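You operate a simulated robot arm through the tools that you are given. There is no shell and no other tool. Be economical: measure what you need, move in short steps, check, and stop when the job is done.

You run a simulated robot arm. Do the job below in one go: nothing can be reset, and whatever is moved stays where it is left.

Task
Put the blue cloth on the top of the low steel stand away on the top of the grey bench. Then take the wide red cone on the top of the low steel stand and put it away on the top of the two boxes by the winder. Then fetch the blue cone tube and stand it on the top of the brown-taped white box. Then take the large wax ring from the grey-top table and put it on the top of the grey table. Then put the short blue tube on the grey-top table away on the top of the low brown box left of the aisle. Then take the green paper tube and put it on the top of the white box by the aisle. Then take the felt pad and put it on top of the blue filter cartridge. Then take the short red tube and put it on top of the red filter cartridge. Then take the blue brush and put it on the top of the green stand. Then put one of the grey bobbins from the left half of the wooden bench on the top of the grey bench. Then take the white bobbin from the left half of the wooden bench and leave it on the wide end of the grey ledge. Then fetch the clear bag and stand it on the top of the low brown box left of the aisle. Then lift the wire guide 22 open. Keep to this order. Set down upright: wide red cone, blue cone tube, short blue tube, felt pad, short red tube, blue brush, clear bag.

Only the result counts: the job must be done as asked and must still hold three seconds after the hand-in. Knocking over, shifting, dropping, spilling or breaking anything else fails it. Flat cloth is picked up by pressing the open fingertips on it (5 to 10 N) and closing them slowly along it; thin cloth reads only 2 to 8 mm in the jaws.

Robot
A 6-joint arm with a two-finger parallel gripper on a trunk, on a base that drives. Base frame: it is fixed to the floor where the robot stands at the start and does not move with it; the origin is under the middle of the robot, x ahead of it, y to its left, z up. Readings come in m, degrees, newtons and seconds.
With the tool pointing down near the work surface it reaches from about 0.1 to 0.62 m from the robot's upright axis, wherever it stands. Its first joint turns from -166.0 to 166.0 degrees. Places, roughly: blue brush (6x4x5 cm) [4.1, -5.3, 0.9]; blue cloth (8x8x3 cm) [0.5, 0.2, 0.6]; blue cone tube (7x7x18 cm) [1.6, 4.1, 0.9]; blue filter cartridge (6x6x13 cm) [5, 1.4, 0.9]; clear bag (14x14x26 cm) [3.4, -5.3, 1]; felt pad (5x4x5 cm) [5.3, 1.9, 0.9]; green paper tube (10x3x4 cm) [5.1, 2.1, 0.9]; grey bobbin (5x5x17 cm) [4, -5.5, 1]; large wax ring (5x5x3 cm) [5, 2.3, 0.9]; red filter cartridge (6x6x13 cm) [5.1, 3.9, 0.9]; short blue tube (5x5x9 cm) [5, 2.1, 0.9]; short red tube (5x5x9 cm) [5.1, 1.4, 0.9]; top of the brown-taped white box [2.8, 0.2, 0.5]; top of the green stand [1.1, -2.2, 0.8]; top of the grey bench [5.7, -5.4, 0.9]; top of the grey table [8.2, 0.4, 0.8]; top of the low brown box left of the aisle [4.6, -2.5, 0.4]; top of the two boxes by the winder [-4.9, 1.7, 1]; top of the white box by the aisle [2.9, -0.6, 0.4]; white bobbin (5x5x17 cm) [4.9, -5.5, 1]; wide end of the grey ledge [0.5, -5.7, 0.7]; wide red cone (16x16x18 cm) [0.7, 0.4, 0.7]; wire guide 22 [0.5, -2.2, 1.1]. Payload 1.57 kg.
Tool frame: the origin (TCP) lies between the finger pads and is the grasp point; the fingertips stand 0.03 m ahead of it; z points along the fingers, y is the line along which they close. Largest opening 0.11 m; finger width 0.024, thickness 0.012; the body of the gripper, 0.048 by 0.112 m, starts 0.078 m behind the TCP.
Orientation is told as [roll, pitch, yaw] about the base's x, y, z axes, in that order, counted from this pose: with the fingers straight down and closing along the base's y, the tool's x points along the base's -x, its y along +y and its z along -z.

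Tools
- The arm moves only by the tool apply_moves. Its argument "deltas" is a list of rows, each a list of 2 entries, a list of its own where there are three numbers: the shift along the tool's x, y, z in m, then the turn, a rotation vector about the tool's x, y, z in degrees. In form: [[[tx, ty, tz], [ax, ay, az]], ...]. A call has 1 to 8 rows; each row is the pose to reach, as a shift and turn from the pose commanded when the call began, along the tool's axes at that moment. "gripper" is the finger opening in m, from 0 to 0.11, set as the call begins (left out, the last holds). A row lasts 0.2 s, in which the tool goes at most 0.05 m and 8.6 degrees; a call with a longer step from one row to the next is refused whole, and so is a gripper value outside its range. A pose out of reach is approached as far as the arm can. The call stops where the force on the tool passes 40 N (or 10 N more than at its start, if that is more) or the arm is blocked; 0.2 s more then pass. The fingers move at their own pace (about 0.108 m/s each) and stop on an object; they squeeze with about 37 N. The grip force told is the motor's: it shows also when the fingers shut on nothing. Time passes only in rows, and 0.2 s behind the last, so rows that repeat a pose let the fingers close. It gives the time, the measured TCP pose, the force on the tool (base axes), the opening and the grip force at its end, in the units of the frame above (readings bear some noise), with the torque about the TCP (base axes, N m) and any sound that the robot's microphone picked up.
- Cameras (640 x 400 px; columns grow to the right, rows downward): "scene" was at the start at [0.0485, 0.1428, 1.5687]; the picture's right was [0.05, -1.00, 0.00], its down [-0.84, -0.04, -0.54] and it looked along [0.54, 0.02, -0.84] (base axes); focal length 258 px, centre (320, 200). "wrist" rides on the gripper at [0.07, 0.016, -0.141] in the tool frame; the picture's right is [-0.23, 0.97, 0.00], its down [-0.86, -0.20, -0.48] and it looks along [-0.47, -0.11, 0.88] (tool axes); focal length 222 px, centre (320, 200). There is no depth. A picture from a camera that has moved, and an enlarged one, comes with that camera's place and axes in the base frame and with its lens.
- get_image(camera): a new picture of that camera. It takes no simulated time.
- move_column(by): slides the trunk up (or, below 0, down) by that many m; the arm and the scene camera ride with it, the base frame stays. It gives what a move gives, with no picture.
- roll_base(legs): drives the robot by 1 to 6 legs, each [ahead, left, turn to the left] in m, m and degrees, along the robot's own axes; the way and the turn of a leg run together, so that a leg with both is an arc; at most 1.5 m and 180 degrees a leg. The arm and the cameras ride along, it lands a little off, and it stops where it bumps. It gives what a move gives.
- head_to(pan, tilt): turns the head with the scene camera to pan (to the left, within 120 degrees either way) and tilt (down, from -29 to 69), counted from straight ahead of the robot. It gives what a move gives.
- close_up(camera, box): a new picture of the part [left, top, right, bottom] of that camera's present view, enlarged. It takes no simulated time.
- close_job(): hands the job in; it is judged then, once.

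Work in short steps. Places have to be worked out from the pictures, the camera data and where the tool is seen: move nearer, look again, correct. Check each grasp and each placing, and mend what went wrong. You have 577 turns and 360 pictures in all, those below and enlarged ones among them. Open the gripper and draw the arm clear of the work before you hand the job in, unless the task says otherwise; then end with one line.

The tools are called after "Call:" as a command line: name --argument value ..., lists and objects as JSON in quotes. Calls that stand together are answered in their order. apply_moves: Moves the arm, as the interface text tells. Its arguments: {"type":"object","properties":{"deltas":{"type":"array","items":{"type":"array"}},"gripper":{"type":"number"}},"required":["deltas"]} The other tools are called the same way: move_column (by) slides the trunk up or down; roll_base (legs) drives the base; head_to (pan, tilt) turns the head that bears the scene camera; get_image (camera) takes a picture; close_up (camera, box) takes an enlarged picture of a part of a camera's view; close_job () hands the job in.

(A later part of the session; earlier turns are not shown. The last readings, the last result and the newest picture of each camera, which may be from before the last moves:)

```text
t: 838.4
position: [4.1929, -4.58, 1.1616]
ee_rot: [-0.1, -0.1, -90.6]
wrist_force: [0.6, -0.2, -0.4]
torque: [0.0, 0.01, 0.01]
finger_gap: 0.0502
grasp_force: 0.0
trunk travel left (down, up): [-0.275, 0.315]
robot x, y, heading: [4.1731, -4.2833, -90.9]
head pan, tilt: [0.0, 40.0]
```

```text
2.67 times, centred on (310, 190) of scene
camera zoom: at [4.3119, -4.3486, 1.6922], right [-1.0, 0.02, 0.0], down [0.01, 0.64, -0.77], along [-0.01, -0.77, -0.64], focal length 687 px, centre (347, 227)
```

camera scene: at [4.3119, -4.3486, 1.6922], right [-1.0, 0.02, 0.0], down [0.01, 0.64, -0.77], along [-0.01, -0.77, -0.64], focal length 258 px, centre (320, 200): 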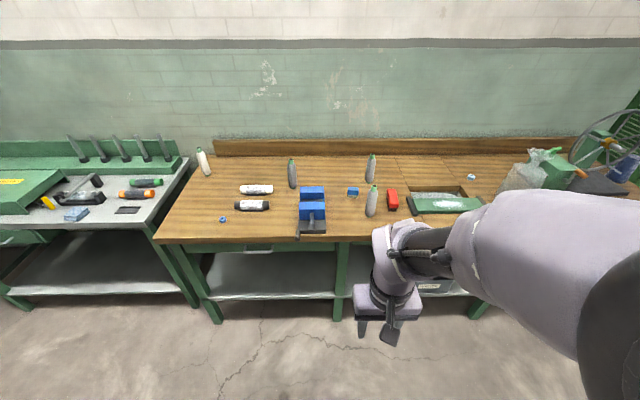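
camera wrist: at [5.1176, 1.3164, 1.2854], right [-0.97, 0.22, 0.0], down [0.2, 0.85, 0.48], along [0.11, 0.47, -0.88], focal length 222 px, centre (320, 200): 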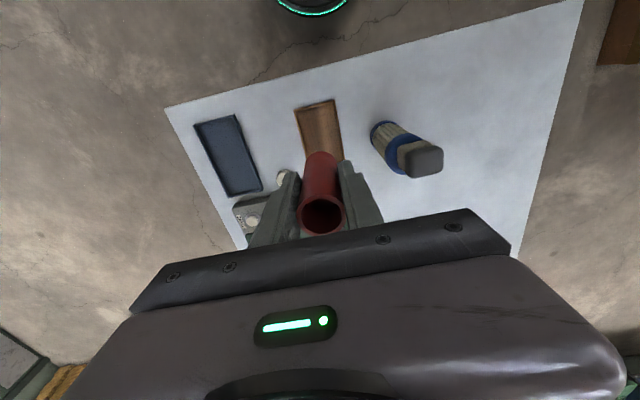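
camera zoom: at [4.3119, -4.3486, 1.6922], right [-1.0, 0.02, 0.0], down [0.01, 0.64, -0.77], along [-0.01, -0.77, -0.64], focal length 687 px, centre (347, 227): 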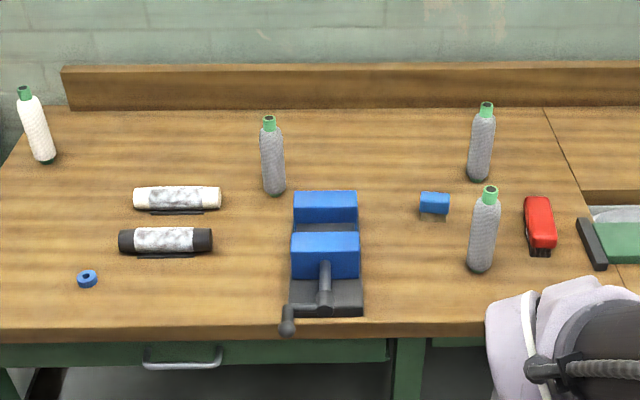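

The blue brush is at about (4.136, -5.357), between the grey bobbins. I roll up to the bench.

Call:
roll_base --legs '[[0.45, -0.03, 0.8]]'

Call:
head_to --pan 0 --tilt 50

Call:
apply_moves --deltas '[[[-0.04, 0, 0], [0, 0, 0]], [[-0.08, 0, 0], [0, 0, 0]], [[-0.12, 0, 0], [0, 0, 0]], [[-0.15, 0, 0], [0, 0, 0]], [[-0.15, 0, 0], [0, 0, 0]]]' --gripper 0.09

Call:
get_image --camera "wrist"

Call:
get_image --camera "scene"

```text
t: 841.2
position: [4.1625, -5.0343, 1.1611]
ee_rot: [0.0, -0.1, -89.7]
wrist_force: [0.2, -0.3, 0.5]
torque: [0.02, -0.02, -0.01]
finger_gap: 0.0502
grasp_force: 0.1
trunk travel left (down, up): [-0.275, 0.315]
robot x, y, heading: [4.1384, -4.7349, -90.2]
head pan, tilt: [0.0, 40.0]
```

```text
t: 841.9
position: [4.1628, -5.0336, 1.1603]
ee_rot: [0.0, -0.1, -89.8]
wrist_force: [0.0, 0.3, -0.7]
torque: [-0.01, 0.02, 0.02]
finger_gap: 0.0501
grasp_force: 0.0
trunk travel left (down, up): [-0.275, 0.315]
robot x, y, heading: [4.1413, -4.7357, -90.1]
head pan, tilt: [0.0, 50.0]
```

```text
t: 843.1
position: [4.1651, -5.1833, 1.1601]
ee_rot: [-0.1, -0.1, -89.8]
wrist_force: [0.4, 0.3, -0.4]
torque: [-0.03, 0.04, 0.01]
finger_gap: 0.0898
grasp_force: 0.0
trunk travel left (down, up): [-0.275, 0.315]
robot x, y, heading: [4.1401, -4.7346, -90.1]
head pan, tilt: [0.0, 50.0]
```

```text
191 pictures are left
camera wrist: at [4.1797, -5.113, 1.3029], right [0.97, -0.22, 0.0], down [-0.2, -0.85, 0.48], along [-0.11, -0.47, -0.88], focal length 222 px, centre (320, 200)
```

wrist: 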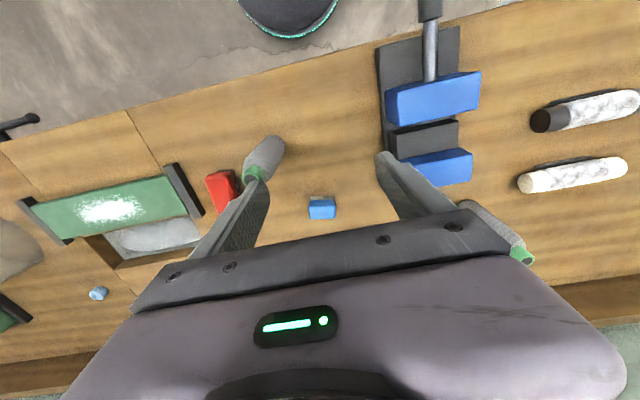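

```text
190 pictures are left
camera scene: at [4.2779, -4.7925, 1.678], right [-1.0, 0.0, 0.0], down [0.0, 0.77, -0.64], along [0.0, -0.64, -0.77], focal length 258 px, centre (320, 200)
```

scene: 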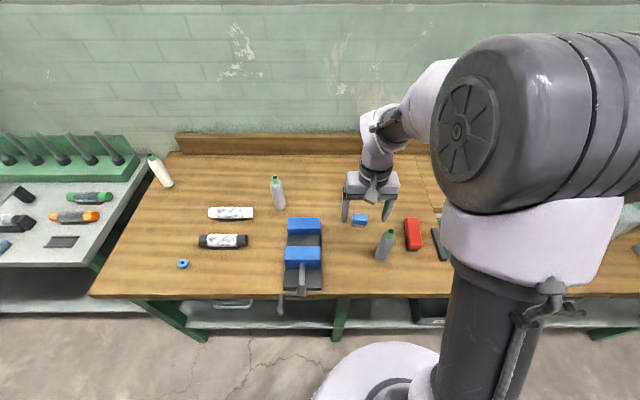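

Call:
apply_moves --deltas '[[[-0.04, -0.008, 0], [0, 0, 0]], [[-0.08, -0.016, 0], [0, 0, 0]], [[-0.12, -0.024, 0], [0, 0, 0]], [[-0.162, -0.033, 0], [0, 0, 0]], [[-0.162, -0.033, 0.05], [0, 0, 0]], [[-0.162, -0.033, 0.1], [0, 0, 0]], [[-0.162, -0.033, 0.15], [0, 0, 0]], [[-0.162, -0.033, 0.18], [0, 0, 0]]]'

Call:
close_up --camera "wrist" --box '[200, 60, 440, 230]'

Call:
close_up --camera "scene" --box '[310, 170, 430, 270]'

```text
t: 844.9
position: [4.1306, -5.3463, 0.9768]
ee_rot: [0.0, -0.1, -89.8]
wrist_force: [-0.6, -0.2, -0.4]
torque: [-0.01, 0.0, -0.03]
finger_gap: 0.0898
grasp_force: 0.1
trunk travel left (down, up): [-0.275, 0.315]
robot x, y, heading: [4.1402, -4.7354, -90.2]
head pan, tilt: [0.0, 50.0]
```

```text
2.35 times, centred on (320, 145) of wrist
camera zoom: at [4.147, -5.2764, 1.1201], right [0.97, -0.22, 0.0], down [-0.2, -0.85, 0.48], along [-0.11, -0.47, -0.88], focal length 523 px, centre (320, 329)
```

zoom: 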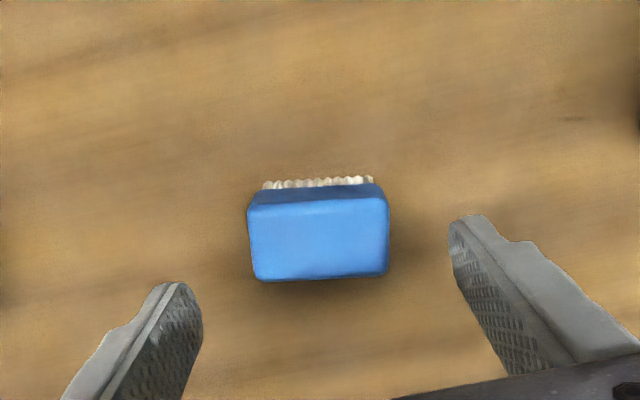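

```text
4.00 times, centred on (370, 220) of scene
camera zoom: at [4.2779, -4.7933, 1.678], right [-1.0, 0.0, 0.0], down [0.0, 0.77, -0.64], along [0.0, -0.64, -0.77], focal length 1031 px, centre (120, 120)
```

zoom: 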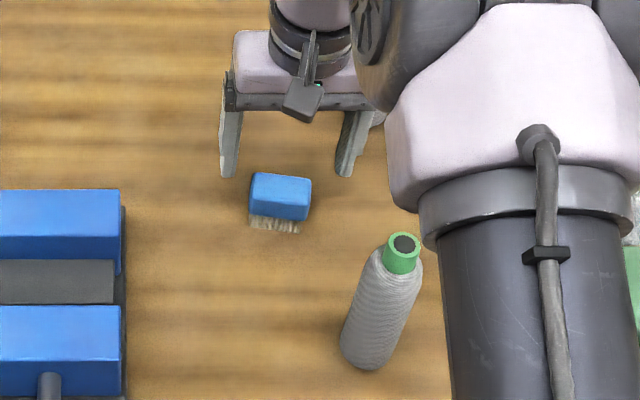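

Centred; the brush is turned ~-9°. I align, descend and close on its handle block.

Call:
apply_moves --deltas '[[[0, 0, 0.02], [0, 0, 4]], [[0, 0, 0.045], [0, 0, 8.5]], [[0, 0, 0.065], [0, 0, 8.5]], [[0, 0, 0.075], [0, 0, 8.5]], [[0, 0, 0.075], [0, 0, 8.5]]]' --gripper 0.08

Call:
close_up --camera "wrist" --box '[200, 60, 440, 230]'

Call:
apply_moves --deltas '[[[0, 0, 0], [0, 0, 0]], [[0, 0, 0], [0, 0, 0]], [[0, 0, 0], [0, 0, 0]], [[0, 0, 0], [0, 0, 0]]]' --gripper 0.0

Call:
close_up --camera "wrist" --box '[200, 60, 440, 230]'

```text
t: 846.1
position: [4.1313, -5.3482, 0.9107]
ee_rot: [0.0, -0.6, -98.3]
wrist_force: [1.2, 8.7, 19.9]
torque: [0.62, 0.76, -0.56]
finger_gap: 0.0801
grasp_force: 0.8
trunk travel left (down, up): [-0.275, 0.315]
robot x, y, heading: [4.1409, -4.736, -90.1]
head pan, tilt: [0.0, 50.0]
stopped in row 5: the force on the tool passed its limit at 41 N (the readings are from after the stop); the commanded pose is now the measured one
```

```text
2.35 times, centred on (320, 145) of wrist
camera zoom: at [4.1571, -5.2787, 1.052], right [0.93, -0.37, 0.0], down [-0.32, -0.81, 0.49], along [-0.18, -0.45, -0.87], focal length 523 px, centre (320, 329)
```

zoom: 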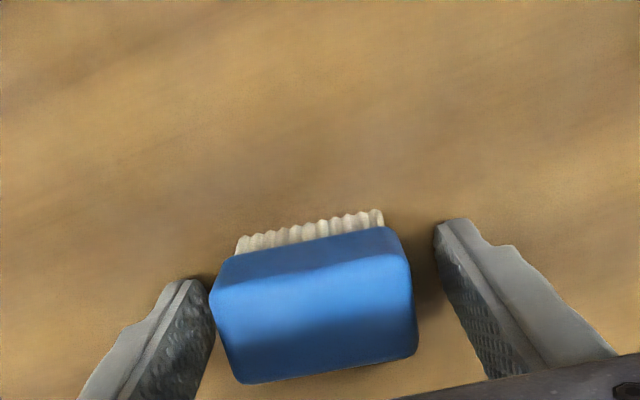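

```text
t: 847.1
position: [4.1301, -5.3481, 0.9105]
ee_rot: [0.1, -0.7, -98.2]
wrist_force: [-11.4, -4.2, 31.7]
torque: [0.35, 1.01, 0.23]
finger_gap: 0.0531
grasp_force: 37.2
trunk travel left (down, up): [-0.275, 0.315]
robot x, y, heading: [4.139, -4.7385, -90.1]
head pan, tilt: [0.0, 50.0]
```

```text
2.35 times, centred on (320, 145) of wrist
camera zoom: at [4.1555, -5.2798, 1.0518], right [0.93, -0.36, 0.0], down [-0.32, -0.81, 0.49], along [-0.17, -0.46, -0.87], focal length 523 px, centre (320, 329)
```

zoom: 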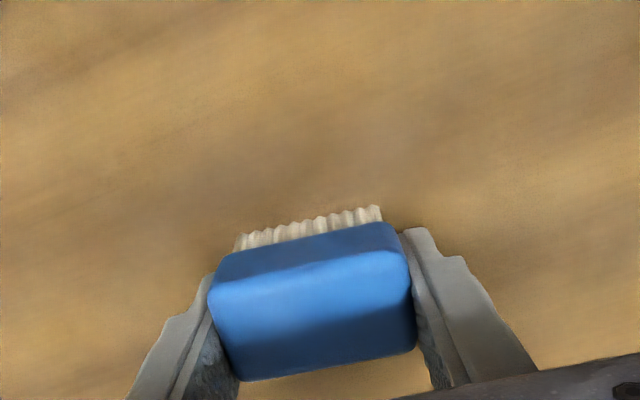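

The bench top is at 0.88; brush gripped (53 mm). I lift slowly.

Call:
apply_moves --deltas '[[[0, 0, -0.006], [0, 0, 0]], [[0, 0, -0.015], [0, 0, 0]], [[0, 0, -0.035], [0, 0, 0]], [[0, 0, -0.065], [0, 0, 0]], [[0, 0, -0.105], [0, 0, 0]], [[0, 0, -0.145], [0, 0, 0]], [[0, 0, -0.185], [0, 0, 0]], [[0, 0, -0.225], [0, 0, 0]]]'

Call:
apply_moves --deltas '[[[0.03, 0.01, 0], [0, 0, -2]], [[0.07, 0.01, 0], [0, 0, -4]], [[0.11, 0.02, 0], [0, 0, -6]], [[0.15, 0.02, 0], [0, 0, -8]], [[0.19, 0.03, 0], [0, 0, -8]], [[0.23, 0.03, 0], [0, 0, -8]], [[0.27, 0.04, 0], [0, 0, -8]], [[0.31, 0.05, 0], [0, 0, -8]]]'

Call:
get_image --camera "wrist"

```text
t: 848.9
position: [4.1288, -5.3497, 1.1345]
ee_rot: [-0.1, -0.6, -98.2]
wrist_force: [-1.0, 0.4, -0.5]
torque: [0.03, 0.03, 0.01]
finger_gap: 0.0531
grasp_force: 37.2
trunk travel left (down, up): [-0.275, 0.315]
robot x, y, heading: [4.1377, -4.7364, -90.1]
head pan, tilt: [0.0, 50.0]
```

```text
t: 850.7
position: [4.2252, -5.0464, 1.1283]
ee_rot: [-0.2, -0.5, -90.4]
wrist_force: [-0.4, -0.2, 0.2]
torque: [-0.05, 0.01, -0.01]
finger_gap: 0.0533
grasp_force: 36.8
trunk travel left (down, up): [-0.275, 0.315]
robot x, y, heading: [4.1435, -4.7346, -90.0]
head pan, tilt: [0.0, 50.0]
```

```text
185 pictures are left
camera wrist: at [4.2409, -4.9757, 1.2701], right [0.97, -0.23, 0.0], down [-0.2, -0.85, 0.49], along [-0.11, -0.47, -0.87], focal length 222 px, centre (320, 200)
```

wrist: 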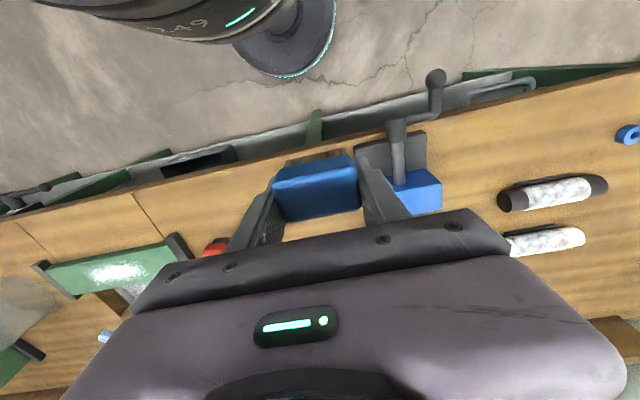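

Held. Driving to the green stand in the aisle.

Call:
roll_base --legs '[[-0.43, 0, 0], [0, -0.95, 0], [-1.45, 0, 0], [-1.4, 0, 0]]'

Call:
roll_base --legs '[[0, -1.0, 0], [0, -1.0, 0]]'

Call:
get_image --camera "scene"

```text
t: 871.3
position: [3.3042, -1.7608, 1.1275]
ee_rot: [0.0, -0.6, -89.7]
wrist_force: [0.3, 1.1, -0.5]
torque: [-0.03, 0.02, 0.0]
finger_gap: 0.0529
grasp_force: 36.8
trunk travel left (down, up): [-0.275, 0.315]
robot x, y, heading: [3.2125, -1.4478, -89.6]
head pan, tilt: [0.0, 50.0]
```

```text
t: 881.2
position: [1.3165, -1.7822, 1.128]
ee_rot: [0.0, -0.5, -89.3]
wrist_force: [-0.1, -1.0, -0.8]
torque: [0.0, -0.01, -0.01]
finger_gap: 0.0533
grasp_force: 36.9
trunk travel left (down, up): [-0.275, 0.315]
robot x, y, heading: [1.2253, -1.4703, -89.3]
head pan, tilt: [0.0, 50.0]
```

```text
184 pictures are left
camera scene: at [1.3652, -1.5255, 1.678], right [-1.0, -0.01, 0.0], down [-0.01, 0.77, -0.64], along [0.01, -0.64, -0.77], focal length 258 px, centre (320, 200)
```

scene: 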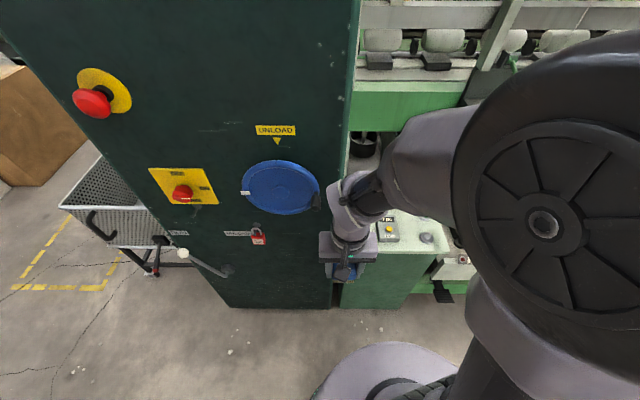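

Call:
roll_base --legs '[[0.02, -0.22, -0.7]]'

Call:
get_image --camera "scene"

Call:
get_image --camera "wrist"

```text
t: 882.9
position: [1.0934, -1.8063, 1.128]
ee_rot: [0.0, -0.3, -90.0]
wrist_force: [-1.3, 0.2, -0.2]
torque: [0.0, -0.05, -0.01]
finger_gap: 0.0532
grasp_force: 37.5
trunk travel left (down, up): [-0.275, 0.315]
robot x, y, heading: [1.0052, -1.4926, -89.9]
head pan, tilt: [0.0, 50.0]
```

```text
183 pictures are left
camera scene: at [1.1448, -1.5489, 1.6781], right [-1.0, 0.0, 0.0], down [0.0, 0.77, -0.64], along [0.0, -0.64, -0.77], focal length 258 px, centre (320, 200)
```

scene: 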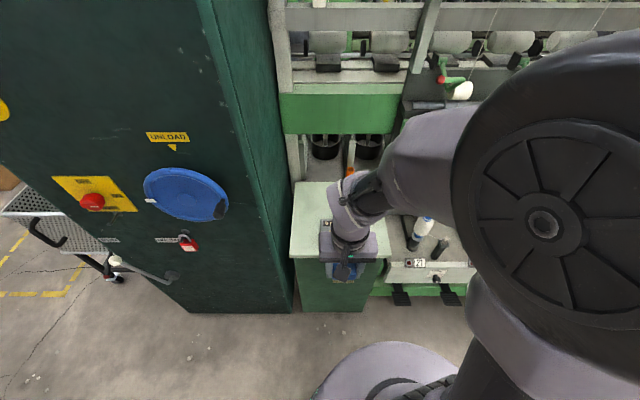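

```text
182 pictures are left
camera wrist: at [1.1088, -1.7335, 1.2701], right [0.97, -0.23, 0.0], down [-0.2, -0.85, 0.49], along [-0.11, -0.47, -0.87], focal length 222 px, centre (320, 200)
```

wrist: 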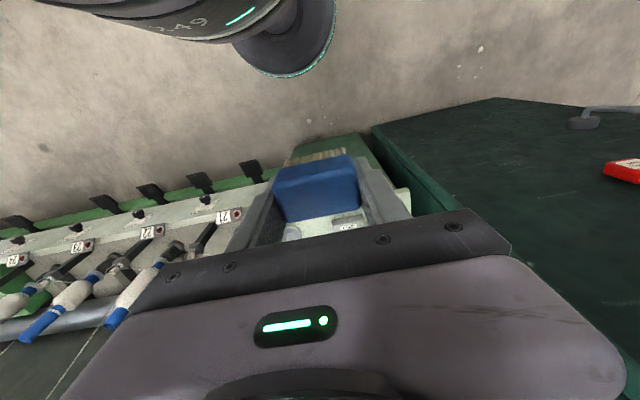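

The arm hides the stand's top. I shift the arm aside to see what is on it.

Call:
apply_moves --deltas '[[[0.01, -0.04, -0.02], [0, 0, 0]], [[0.02, -0.08, -0.04], [0, 0, 0]], [[0.03, -0.12, -0.06], [0, 0, 0]], [[0.03, -0.16, -0.08], [0, 0, 0]], [[0.03, -0.2, -0.1], [0, 0, 0]], [[0.03, -0.24, -0.1], [0, 0, 0]]]'

Call:
close_up --camera "scene" --box '[250, 140, 450, 270]'

Call:
get_image --camera "wrist"

```text
t: 884.3
position: [0.852, -1.7734, 1.2266]
ee_rot: [0.0, -0.5, -89.9]
wrist_force: [0.8, 0.7, -0.1]
torque: [0.0, -0.01, -0.01]
finger_gap: 0.0534
grasp_force: 37.0
trunk travel left (down, up): [-0.275, 0.315]
robot x, y, heading: [1.0069, -1.4935, -89.9]
head pan, tilt: [0.0, 50.0]
```

```text
3.08 times, centred on (350, 205) of scene
camera zoom: at [1.1331, -1.5477, 1.6768], right [-0.99, 0.15, 0.0], down [0.12, 0.77, -0.63], along [-0.1, -0.62, -0.78], focal length 793 px, centre (228, 185)
```

zoom: 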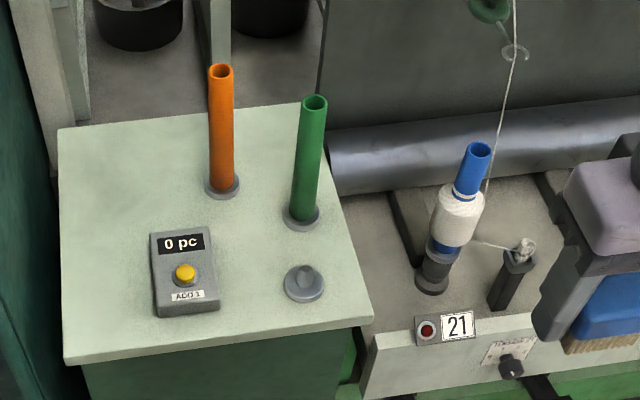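

```text
180 pictures are left
camera wrist: at [0.867, -1.702, 1.3695], right [0.97, -0.23, 0.0], down [-0.2, -0.85, 0.49], along [-0.11, -0.47, -0.87], focal length 222 px, centre (320, 200)
```

wrist: 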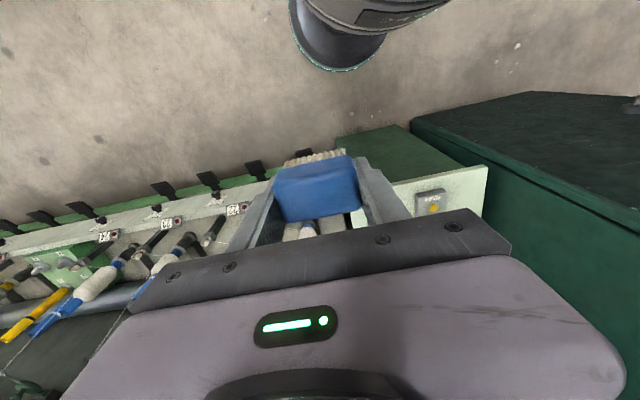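

The free spot on the stand is at the back left, around (1.165, -2.24), between the counter box, the orange peg and the cabinet. I re-centre the arm and roll closer.

Call:
apply_moves --deltas '[[[0, 0.04, 0], [0, 0, 0]], [[0, 0.08, 0], [0, 0, 0]], [[0, 0.12, 0], [0, 0, 0]], [[0, 0.16, 0], [0, 0, 0]], [[0, 0.2, 0], [0, 0, 0]], [[0, 0.24, 0], [0, 0, 0]]]'

Call:
roll_base --legs '[[0.19, 0.08, 0]]'

Call:
head_to --pan 0 --tilt 55

Call:
get_image --camera "scene"

Call:
get_image --camera "wrist"

```text
t: 885.7
position: [1.0937, -1.7717, 1.225]
ee_rot: [-0.1, -0.5, -90.0]
wrist_force: [0.5, 0.0, -0.9]
torque: [-0.05, 0.05, -0.01]
finger_gap: 0.0532
grasp_force: 36.8
trunk travel left (down, up): [-0.275, 0.315]
robot x, y, heading: [1.0089, -1.4907, -89.6]
head pan, tilt: [0.0, 50.0]
```

```text
t: 887.3
position: [1.1736, -1.9604, 1.2259]
ee_rot: [-0.2, -0.4, -90.1]
wrist_force: [0.1, 0.2, 0.3]
torque: [0.01, 0.02, -0.01]
finger_gap: 0.0531
grasp_force: 36.3
trunk travel left (down, up): [-0.275, 0.315]
robot x, y, heading: [1.085, -1.6803, -90.1]
head pan, tilt: [0.0, 50.0]
```

```text
t: 888.0
position: [1.1742, -1.9589, 1.2261]
ee_rot: [-0.1, -0.4, -90.1]
wrist_force: [0.3, -1.2, 0.0]
torque: [-0.01, 0.01, 0.02]
finger_gap: 0.0531
grasp_force: 37.2
trunk travel left (down, up): [-0.275, 0.315]
robot x, y, heading: [1.088, -1.6815, -90.1]
head pan, tilt: [0.0, 55.0]
```

```text
179 pictures are left
camera scene: at [1.1864, -1.7257, 1.678], right [-0.86, 0.52, 0.0], down [0.4, 0.66, -0.64], along [-0.33, -0.55, -0.77], focal length 258 px, centre (320, 200)
```

scene: 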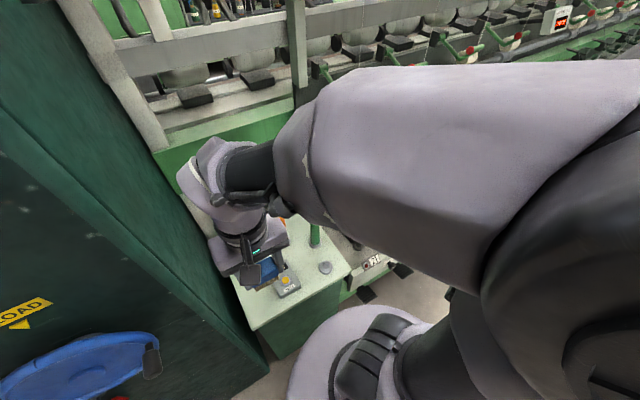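

```text
178 pictures are left
camera wrist: at [1.1896, -1.8886, 1.368], right [0.97, -0.23, 0.0], down [-0.2, -0.85, 0.48], along [-0.11, -0.47, -0.87], focal length 222 px, centre (320, 200)
```

wrist: 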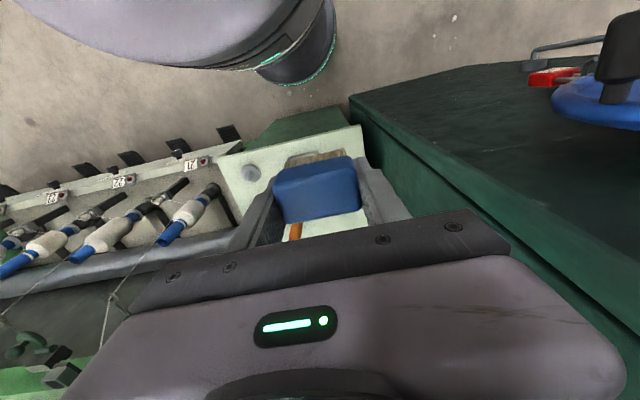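

Call:
apply_moves --deltas '[[[-0.035, -0.001, 0], [0, 0, 0]], [[-0.07, -0.002, 0], [0, 0, 0]], [[-0.105, -0.003, 0], [0, 0, 0]], [[-0.14, -0.004, 0], [0, 0, 0]], [[-0.175, -0.005, 0], [0, 0, 0]], [[-0.21, -0.007, 0], [0, 0, 0]], [[-0.245, -0.009, 0], [0, 0, 0]], [[-0.278, -0.009, 0], [0, 0, 0]]]'

Call:
get_image --camera "wrist"

Call:
head_to --pan 0 --tilt 50

Call:
get_image --camera "scene"

```text
t: 889.8
position: [1.1634, -2.2405, 1.2269]
ee_rot: [0.0, -0.4, -90.1]
wrist_force: [-0.1, 0.6, -0.5]
torque: [0.01, 0.02, -0.03]
finger_gap: 0.0531
grasp_force: 37.0
trunk travel left (down, up): [-0.275, 0.315]
robot x, y, heading: [1.0906, -1.6843, -90.2]
head pan, tilt: [0.0, 55.0]
```

```text
177 pictures are left
camera wrist: at [1.1804, -2.1693, 1.3695], right [0.97, -0.23, 0.0], down [-0.2, -0.85, 0.48], along [-0.11, -0.47, -0.87], focal length 222 px, centre (320, 200)
```

wrist: 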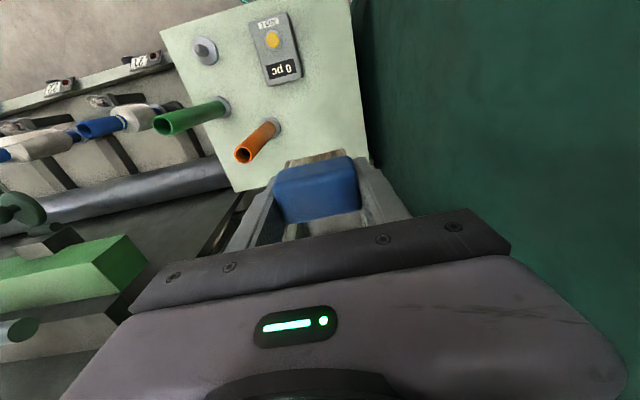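

```text
t: 890.5
position: [1.1648, -2.2385, 1.228]
ee_rot: [-0.2, -0.4, -90.1]
wrist_force: [0.4, 0.2, -0.5]
torque: [0.02, 0.0, -0.02]
finger_gap: 0.0533
grasp_force: 36.7
trunk travel left (down, up): [-0.275, 0.315]
robot x, y, heading: [1.0819, -1.6822, -90.0]
head pan, tilt: [0.0, 50.0]
```

```text
176 pictures are left
camera scene: at [1.2263, -1.737, 1.678], right [-1.0, 0.0, 0.0], down [0.0, 0.77, -0.64], along [0.0, -0.64, -0.77], focal length 258 px, centre (320, 200)
```

scene: 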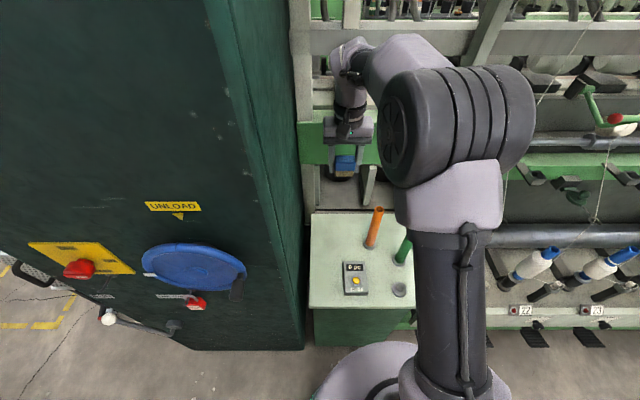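

Drop point is clear. I shift slightly away from the orange peg and descend.

Call:
apply_moves --deltas '[[[-0.008, 0.008, 0.04], [0, 0, 0]], [[-0.008, 0.008, 0.085], [0, 0, 0]], [[-0.008, 0.008, 0.13], [0, 0, 0]], [[-0.008, 0.008, 0.175], [0, 0, 0]], [[-0.008, 0.008, 0.22], [0, 0, 0]], [[-0.008, 0.008, 0.26], [0, 0, 0]], [[-0.008, 0.008, 0.28], [0, 0, 0]], [[-0.008, 0.008, 0.28], [0, 0, 0]]]'

Call:
get_image --camera "wrist"

Call:
close_up --camera "scene" --box '[290, 160, 430, 320]'

```text
t: 892.3
position: [1.1725, -2.2488, 0.9481]
ee_rot: [0.0, -0.5, -90.1]
wrist_force: [0.4, 0.0, -0.9]
torque: [0.01, 0.01, 0.0]
finger_gap: 0.0531
grasp_force: 37.0
trunk travel left (down, up): [-0.275, 0.315]
robot x, y, heading: [1.0875, -1.6796, -90.1]
head pan, tilt: [0.0, 50.0]
```

```text
175 pictures are left
camera wrist: at [1.1888, -2.177, 1.09], right [0.97, -0.23, 0.0], down [-0.2, -0.85, 0.48], along [-0.11, -0.47, -0.87], focal length 222 px, centre (320, 200)
```

wrist: 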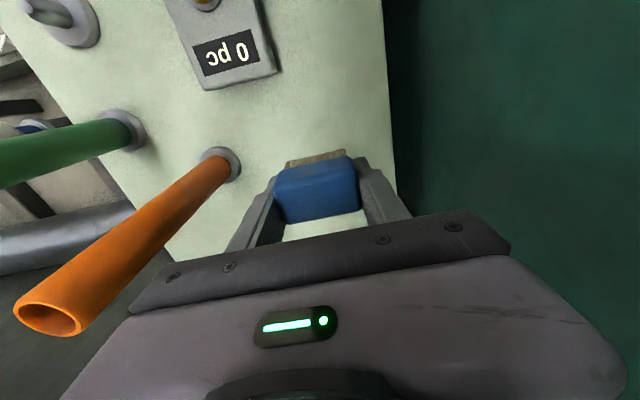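

```text
2.50 times, centred on (360, 240) of scene
camera zoom: at [1.2263, -1.7369, 1.678], right [-1.0, 0.0, 0.0], down [0.0, 0.77, -0.64], along [0.0, -0.64, -0.77], focal length 644 px, centre (220, 100)
```

zoom: 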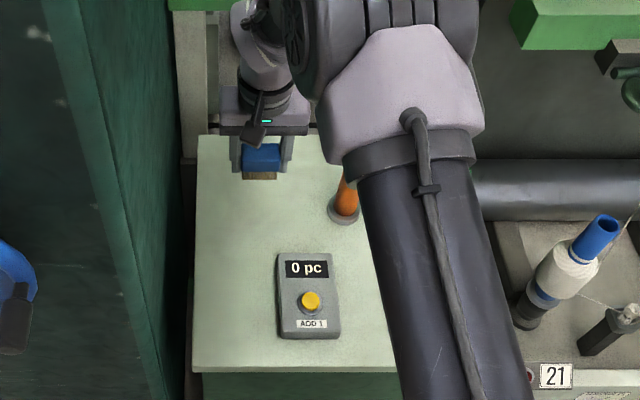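

Call:
apply_moves --deltas '[[[0, 0, 0.03], [0, 0, 0]], [[0, 0, 0.06], [0, 0, 0]], [[0, 0, 0.08], [0, 0, 0]], [[0, 0, 0.09], [0, 0, 0]], [[0, 0, 0.09], [0, 0, 0]]]'

Call:
apply_moves --deltas '[[[0, 0, 0.004], [0, 0, 0]], [[0, 0, 0.008], [0, 0, 0]], [[0, 0, 0.012], [0, 0, 0]], [[0, 0, 0.016], [0, 0, 0]], [[0, 0, 0.02], [0, 0, 0]], [[0, 0, 0.024], [0, 0, 0]], [[0, 0, 0.024], [0, 0, 0]]]'

```text
t: 893.5
position: [1.1717, -2.2486, 0.8592]
ee_rot: [-0.1, -0.4, -90.2]
wrist_force: [-1.1, -0.3, -0.1]
torque: [-0.02, -0.02, 0.0]
finger_gap: 0.0527
grasp_force: 36.8
trunk travel left (down, up): [-0.275, 0.315]
robot x, y, heading: [1.0876, -1.6789, -90.0]
head pan, tilt: [0.0, 50.0]
```

```text
t: 895.1
position: [1.1724, -2.2489, 0.8349]
ee_rot: [-0.1, -0.4, -90.0]
wrist_force: [-0.5, -0.7, 0.0]
torque: [0.01, 0.01, 0.0]
finger_gap: 0.0532
grasp_force: 37.0
trunk travel left (down, up): [-0.275, 0.315]
robot x, y, heading: [1.0872, -1.6792, -89.9]
head pan, tilt: [0.0, 50.0]
```

Call:
apply_moves --deltas '[[[0, 0, 0.003], [0, 0, 0]], [[0, 0, 0.006], [0, 0, 0]], [[0, 0, 0.009], [0, 0, 0]], [[0, 0, 0.012], [0, 0, 0]], [[0, 0, 0.015], [0, 0, 0]], [[0, 0, 0.018], [0, 0, 0]], [[0, 0, 0.021], [0, 0, 0]], [[0, 0, 0.021], [0, 0, 0]]]'

```text
t: 895.9
position: [1.1718, -2.2494, 0.8308]
ee_rot: [0.0, -0.8, -90.2]
wrist_force: [-1.6, 8.5, 26.4]
torque: [0.56, 0.59, -0.49]
finger_gap: 0.0533
grasp_force: 36.8
trunk travel left (down, up): [-0.275, 0.315]
robot x, y, heading: [1.0871, -1.6789, -90.1]
head pan, tilt: [0.0, 50.0]
stopped in row 4: the force on the tool passed its limit at 45 N (the readings are from after the stop); the commanded pose is now the measured one
```

Contact. Release and rise straight up.

Call:
apply_moves --deltas '[[[0, 0, -0.0015], [0, 0, 0]], [[0, 0, -0.002], [0, 0, 0]]]'

Call:
apply_moves --deltas '[[[0, 0, 0], [0, 0, 0]], [[0, 0, 0], [0, 0, 0]], [[0, 0, 0], [0, 0, 0]]]' --gripper 0.07

Call:
apply_moves --deltas '[[[0, 0, -0.02], [0, 0, 0]], [[0, 0, -0.06], [0, 0, 0]], [[0, 0, -0.1], [0, 0, 0]], [[0, 0, -0.145], [0, 0, 0]], [[0, 0, -0.19], [0, 0, 0]], [[0, 0, -0.235], [0, 0, 0]], [[0, 0, -0.28], [0, 0, 0]], [[0, 0, -0.32], [0, 0, 0]]]'

Call:
get_image --camera "wrist"

Call:
close_up --camera "scene" --box '[290, 160, 430, 320]'

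```text
t: 896.5
position: [1.1724, -2.25, 0.8293]
ee_rot: [0.0, -0.7, -90.1]
wrist_force: [-2.1, 2.7, 19.2]
torque: [0.28, 0.1, -0.29]
finger_gap: 0.0531
grasp_force: 37.4
trunk travel left (down, up): [-0.275, 0.315]
robot x, y, heading: [1.0901, -1.6786, -89.8]
head pan, tilt: [0.0, 50.0]
```

```text
t: 897.3
position: [1.1709, -2.2498, 0.8301]
ee_rot: [-0.1, -0.7, -90.1]
wrist_force: [-0.6, 1.1, 16.8]
torque: [0.2, -0.06, 0.31]
finger_gap: 0.0676
grasp_force: 0.0
trunk travel left (down, up): [-0.275, 0.315]
robot x, y, heading: [1.0906, -1.6781, -89.6]
head pan, tilt: [0.0, 50.0]
```

```text
t: 899.1
position: [1.1732, -2.247, 1.1489]
ee_rot: [0.0, -0.7, -89.9]
wrist_force: [-0.6, -0.3, -0.1]
torque: [0.01, 0.01, 0.01]
finger_gap: 0.07
grasp_force: 0.2
trunk travel left (down, up): [-0.275, 0.315]
robot x, y, heading: [1.0877, -1.6811, -89.8]
head pan, tilt: [0.0, 50.0]
```

```text
173 pictures are left
camera wrist: at [1.1891, -2.1756, 1.2918], right [0.97, -0.23, 0.0], down [-0.2, -0.85, 0.49], along [-0.11, -0.48, -0.87], focal length 222 px, centre (320, 200)
```

wrist: 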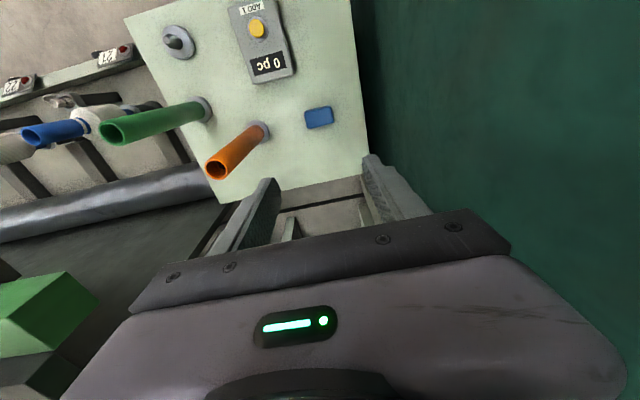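

```text
2.50 times, centred on (360, 240) of scene
camera zoom: at [1.2263, -1.7363, 1.678], right [-1.0, 0.0, 0.0], down [0.0, 0.77, -0.64], along [0.0, -0.64, -0.77], focal length 644 px, centre (220, 100)
```

zoom: 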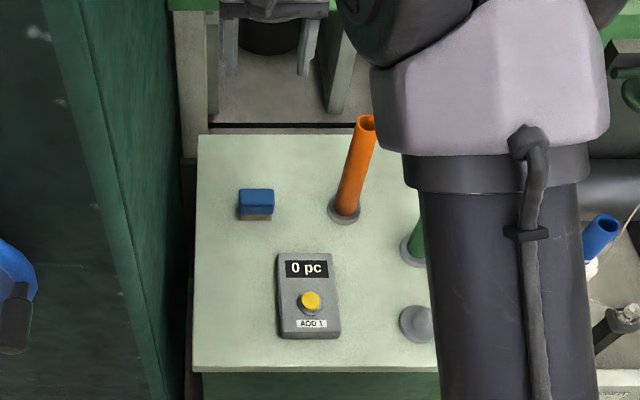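

The brush stands on the green stand. Next a grey bobbin: retract and drive back to the wooden bench.

Call:
apply_moves --deltas '[[[0.04, 0, 0], [0, 0, 0]], [[0.08, 0, 0], [0, 0, 0]], [[0.12, -0.01, 0], [0, 0, 0]], [[0.16, -0.02, 0], [0, 0, 0]], [[0.2, -0.03, 0], [0, 0, 0]], [[0.24, -0.04, 0.01], [0, 0, 0]], [[0.26, -0.05, 0.02], [0, 0, 0]]]'

Call:
roll_base --legs '[[-0.24, 0, 0], [0, 1.05, 0], [0, 1.05, 0]]'

Call:
roll_base --legs '[[1.45, 0, 0], [1.45, 0, 0], [0, 0.9, 0]]'

```text
t: 900.7
position: [1.1233, -1.9866, 1.1282]
ee_rot: [0.0, -0.7, -90.2]
wrist_force: [-0.1, 0.0, 0.2]
torque: [-0.02, -0.01, -0.01]
finger_gap: 0.0698
grasp_force: 0.1
trunk travel left (down, up): [-0.275, 0.315]
robot x, y, heading: [1.0885, -1.6793, -90.6]
head pan, tilt: [0.0, 50.0]
```

```text
t: 912.6
position: [3.241, -1.7725, 1.1287]
ee_rot: [-0.1, -0.6, -91.7]
wrist_force: [-0.1, -0.4, -0.1]
torque: [0.0, 0.05, -0.03]
finger_gap: 0.0699
grasp_force: 0.0
trunk travel left (down, up): [-0.275, 0.315]
robot x, y, heading: [3.2093, -1.4664, -91.6]
head pan, tilt: [0.0, 50.0]
```

```text
t: 931.0
position: [4.1193, -4.6736, 1.1291]
ee_rot: [0.1, -0.6, -89.9]
wrist_force: [1.0, 0.2, -0.1]
torque: [-0.01, 0.01, -0.02]
finger_gap: 0.07
grasp_force: 0.1
trunk travel left (down, up): [-0.275, 0.315]
robot x, y, heading: [4.0841, -4.3668, -89.7]
head pan, tilt: [0.0, 50.0]
```

Call:
roll_base --legs '[[0.36, 0, -0.3]]'

Call:
get_image --camera "scene"

Call:
get_image --camera "wrist"

```text
t: 933.3
position: [4.1217, -5.037, 1.1271]
ee_rot: [0.0, -0.6, -89.9]
wrist_force: [0.2, 0.0, -0.3]
torque: [0.02, 0.02, 0.02]
finger_gap: 0.0697
grasp_force: 0.0
trunk travel left (down, up): [-0.275, 0.315]
robot x, y, heading: [4.0861, -4.7289, -90.0]
head pan, tilt: [0.0, 50.0]
```

```text
171 pictures are left
camera scene: at [4.2236, -4.7863, 1.678], right [-1.0, 0.0, 0.0], down [0.0, 0.77, -0.64], along [0.0, -0.64, -0.77], focal length 258 px, centre (320, 200)
```

scene: 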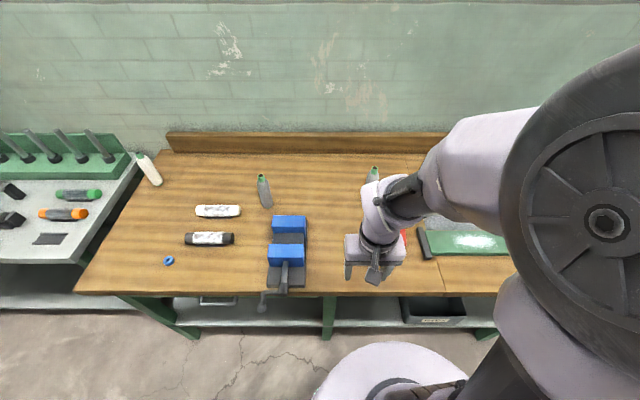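

```text
170 pictures are left
camera wrist: at [4.1371, -4.9649, 1.2699], right [0.97, -0.23, 0.0], down [-0.2, -0.85, 0.49], along [-0.11, -0.48, -0.87], focal length 222 px, centre (320, 200)
```

wrist: 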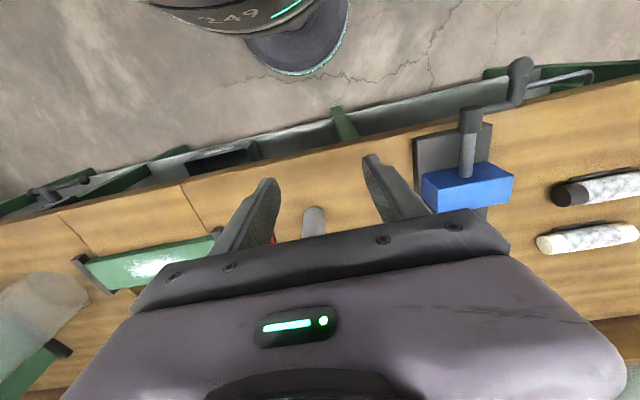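

Grey bobbin C stands at about (4.071, -5.20). I go above it.

Call:
apply_moves --deltas '[[[0, -0.02, -0.03], [0, 0, 0]], [[-0.04, -0.05, -0.03], [0, 0, 0]], [[-0.08, -0.05, -0.03], [0, 0, 0]], [[-0.12, -0.05, -0.03], [0, 0, 0]], [[-0.155, -0.05, -0.03], [0, 0, 0]], [[-0.155, -0.05, -0.03], [0, 0, 0]]]' --gripper 0.08

Call:
close_up --camera "wrist" --box '[200, 60, 440, 230]'

Call:
close_up --camera "scene" --box '[290, 150, 450, 280]'

```text
t: 934.7
position: [4.0723, -5.1916, 1.1605]
ee_rot: [0.0, -0.7, -89.8]
wrist_force: [-0.4, 0.3, 0.3]
torque: [-0.02, 0.03, 0.02]
finger_gap: 0.0797
grasp_force: 0.0
trunk travel left (down, up): [-0.275, 0.315]
robot x, y, heading: [4.0837, -4.7287, -89.8]
head pan, tilt: [0.0, 50.0]
```

```text
2.35 times, centred on (320, 145) of wrist
camera zoom: at [4.0869, -5.1195, 1.3023], right [0.97, -0.23, 0.0], down [-0.2, -0.85, 0.49], along [-0.11, -0.48, -0.87], focal length 523 px, centre (320, 329)
```

zoom: 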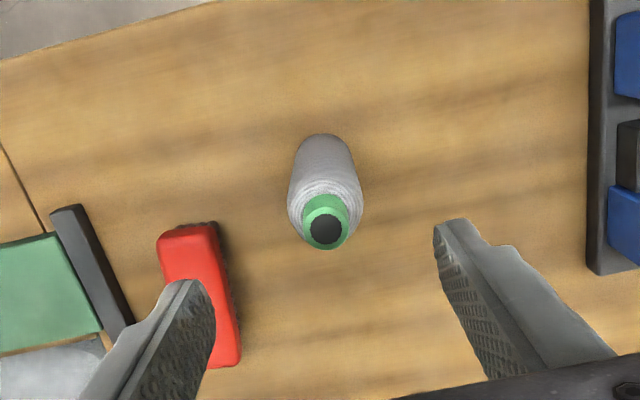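

```text
3.08 times, centred on (370, 215) of scene
camera zoom: at [4.2236, -4.7849, 1.678], right [-1.0, 0.0, 0.0], down [0.0, 0.77, -0.64], along [0.0, -0.64, -0.77], focal length 793 px, centre (166, 154)
```

zoom: 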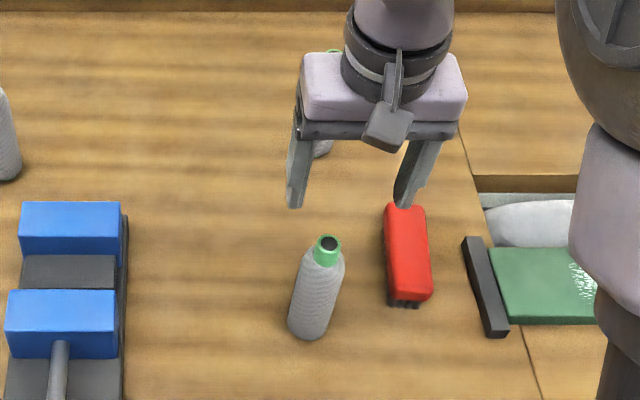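

Call:
apply_moves --deltas '[[[-0.011, -0.001, 0.04], [0, 0, 0]], [[-0.011, -0.001, 0.08], [0, 0, 0]], [[-0.011, -0.001, 0.12], [0, 0, 0]], [[-0.011, -0.001, 0.155], [0, 0, 0]], [[-0.011, -0.001, 0.175], [0, 0, 0]], [[-0.011, -0.001, 0.175], [0, 0, 0]]]' --gripper 0.07

Call:
close_up --camera "wrist" --box '[200, 60, 440, 230]'

```text
t: 936.1
position: [4.0709, -5.205, 0.9843]
ee_rot: [0.1, -0.6, -89.9]
wrist_force: [0.1, -0.2, -0.4]
torque: [-0.01, 0.0, -0.04]
finger_gap: 0.07
grasp_force: 0.1
trunk travel left (down, up): [-0.275, 0.315]
robot x, y, heading: [4.0838, -4.73, -89.9]
head pan, tilt: [0.0, 50.0]
```

```text
2.35 times, centred on (320, 145) of wrist
camera zoom: at [4.0864, -5.1324, 1.1254], right [0.97, -0.23, 0.0], down [-0.2, -0.85, 0.49], along [-0.11, -0.48, -0.87], focal length 523 px, centre (320, 329)
```

zoom: 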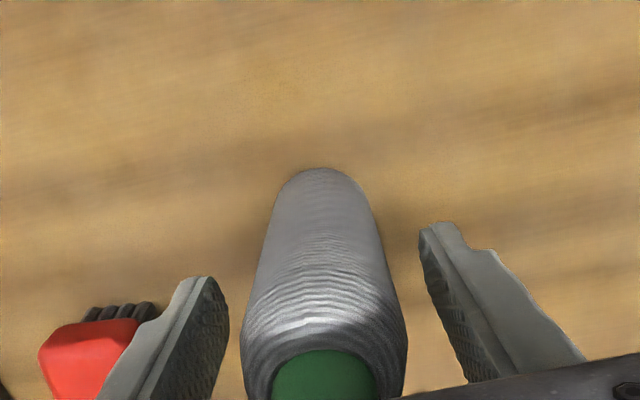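

Well centred. I close and lift.

Call:
apply_moves --deltas '[[[0, 0, 0], [0, 0, 0]], [[0, 0, 0], [0, 0, 0]], [[0, 0, 0], [0, 0, 0]], [[0, 0, 0], [0, 0, 0]]]' --gripper 0.0

Call:
apply_moves --deltas '[[[0, 0, -0.006], [0, 0, 0]], [[0, 0, -0.02], [0, 0, 0]], [[0, 0, -0.045], [0, 0, 0]], [[0, 0, -0.075], [0, 0, 0]], [[0, 0, -0.11], [0, 0, 0]], [[0, 0, -0.145], [0, 0, 0]], [[0, 0, -0.16], [0, 0, 0]]]'

Call:
get_image --camera "wrist"

```text
t: 937.1
position: [4.071, -5.204, 0.9827]
ee_rot: [0.1, -0.6, -89.9]
wrist_force: [-1.6, 0.6, -0.1]
torque: [-0.03, 0.06, -0.01]
finger_gap: 0.0432
grasp_force: 37.2
trunk travel left (down, up): [-0.275, 0.315]
robot x, y, heading: [4.0834, -4.7285, -89.8]
head pan, tilt: [0.0, 50.0]
```

```text
t: 938.7
position: [4.0714, -5.2033, 1.1471]
ee_rot: [0.1, -0.5, -89.9]
wrist_force: [-0.4, -0.1, -2.2]
torque: [-0.04, 0.01, 0.01]
finger_gap: 0.0429
grasp_force: 36.7
trunk travel left (down, up): [-0.275, 0.315]
robot x, y, heading: [4.0825, -4.7276, -89.4]
head pan, tilt: [0.0, 50.0]
```

```text
166 pictures are left
camera wrist: at [4.0862, -5.131, 1.2887], right [0.97, -0.23, 0.0], down [-0.2, -0.85, 0.49], along [-0.11, -0.48, -0.87], focal length 222 px, centre (320, 200)
```

wrist: 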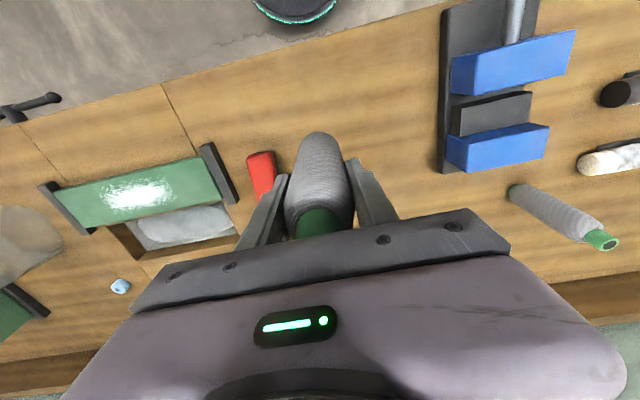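

Call:
apply_moves --deltas '[[[0.04, 0, 0], [0, 0, 0]], [[0.08, 0.01, 0], [0, 0, 0]], [[0.12, 0.02, 0.01], [0, 0, 0]], [[0.16, 0.03, 0.02], [0, 0, 0]], [[0.17, 0.04, 0.02], [0, 0, 0]]]'

Call:
roll_base --legs '[[-0.4, 0, 0], [0, 0.85, 0], [0, 0.85, 0]]'

Call:
get_image --camera "scene"

```text
t: 939.9
position: [4.1116, -5.0326, 1.1217]
ee_rot: [0.0, -0.6, -89.9]
wrist_force: [-0.3, -0.7, -1.0]
torque: [0.02, 0.0, -0.01]
finger_gap: 0.0432
grasp_force: 37.4
trunk travel left (down, up): [-0.275, 0.315]
robot x, y, heading: [4.0855, -4.7267, -89.7]
head pan, tilt: [0.0, 50.0]
```

```text
t: 950.6
position: [5.7962, -4.605, 1.1222]
ee_rot: [0.0, -0.6, -89.1]
wrist_force: [0.7, 0.2, -1.4]
torque: [0.0, 0.0, -0.02]
finger_gap: 0.043
grasp_force: 37.0
trunk travel left (down, up): [-0.275, 0.315]
robot x, y, heading: [5.7652, -4.3022, -88.8]
head pan, tilt: [0.0, 50.0]
```

```text
165 pictures are left
camera scene: at [5.9056, -4.3574, 1.678], right [-1.0, -0.02, 0.0], down [-0.02, 0.77, -0.64], along [0.01, -0.64, -0.77], focal length 258 px, centre (320, 200)
```

scene: 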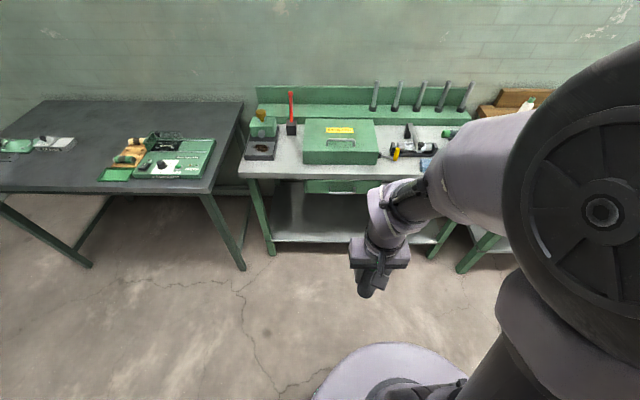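

Call:
roll_base --legs '[[0.44, 0.03, -1.2]]'

Call:
apply_moves --deltas '[[[-0.03, 0, 0], [0, 0, 0]], [[-0.07, 0, 0], [0, 0, 0]], [[-0.1, 0, 0], [0, 0, 0]], [[-0.1, 0, 0], [0, 0, 0]]]'

Call:
get_image --camera "wrist"

Call:
get_image --camera "scene"

```text
t: 953.2
position: [5.825, -5.0507, 1.1215]
ee_rot: [0.0, -0.7, -90.3]
wrist_force: [-0.1, -0.9, -1.4]
torque: [-0.01, 0.0, 0.0]
finger_gap: 0.0428
grasp_force: 37.4
trunk travel left (down, up): [-0.275, 0.315]
robot x, y, heading: [5.8006, -4.7447, -90.1]
head pan, tilt: [0.0, 50.0]
```

```text
t: 954.2
position: [5.824, -5.1484, 1.123]
ee_rot: [0.0, -0.6, -90.2]
wrist_force: [-1.3, 0.1, -1.8]
torque: [-0.04, 0.01, -0.01]
finger_gap: 0.0431
grasp_force: 37.6
trunk travel left (down, up): [-0.275, 0.315]
robot x, y, heading: [5.797, -4.7474, -90.1]
head pan, tilt: [0.0, 50.0]
```

```text
164 pictures are left
camera wrist: at [5.8403, -5.0772, 1.2653], right [0.97, -0.23, 0.0], down [-0.2, -0.85, 0.49], along [-0.11, -0.48, -0.87], focal length 222 px, centre (320, 200)
```

wrist: 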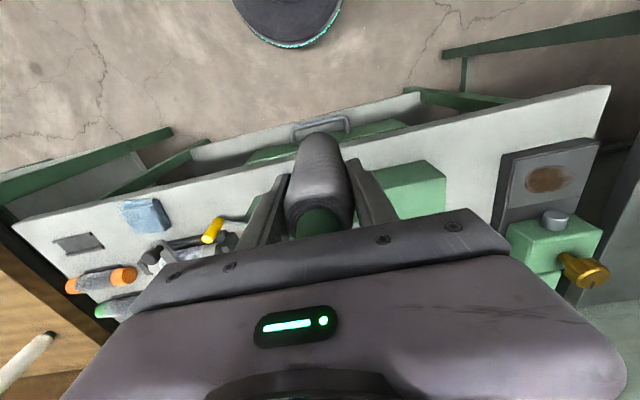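

```text
163 pictures are left
camera scene: at [5.9383, -4.8022, 1.678], right [-1.0, 0.0, 0.0], down [0.0, 0.77, -0.64], along [0.0, -0.64, -0.77], focal length 258 px, centre (320, 200)
```

scene: 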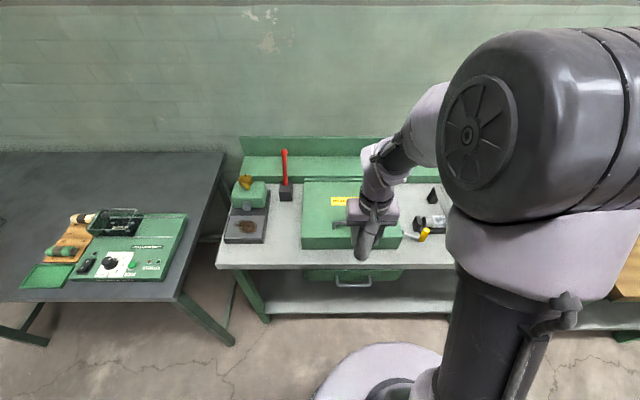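

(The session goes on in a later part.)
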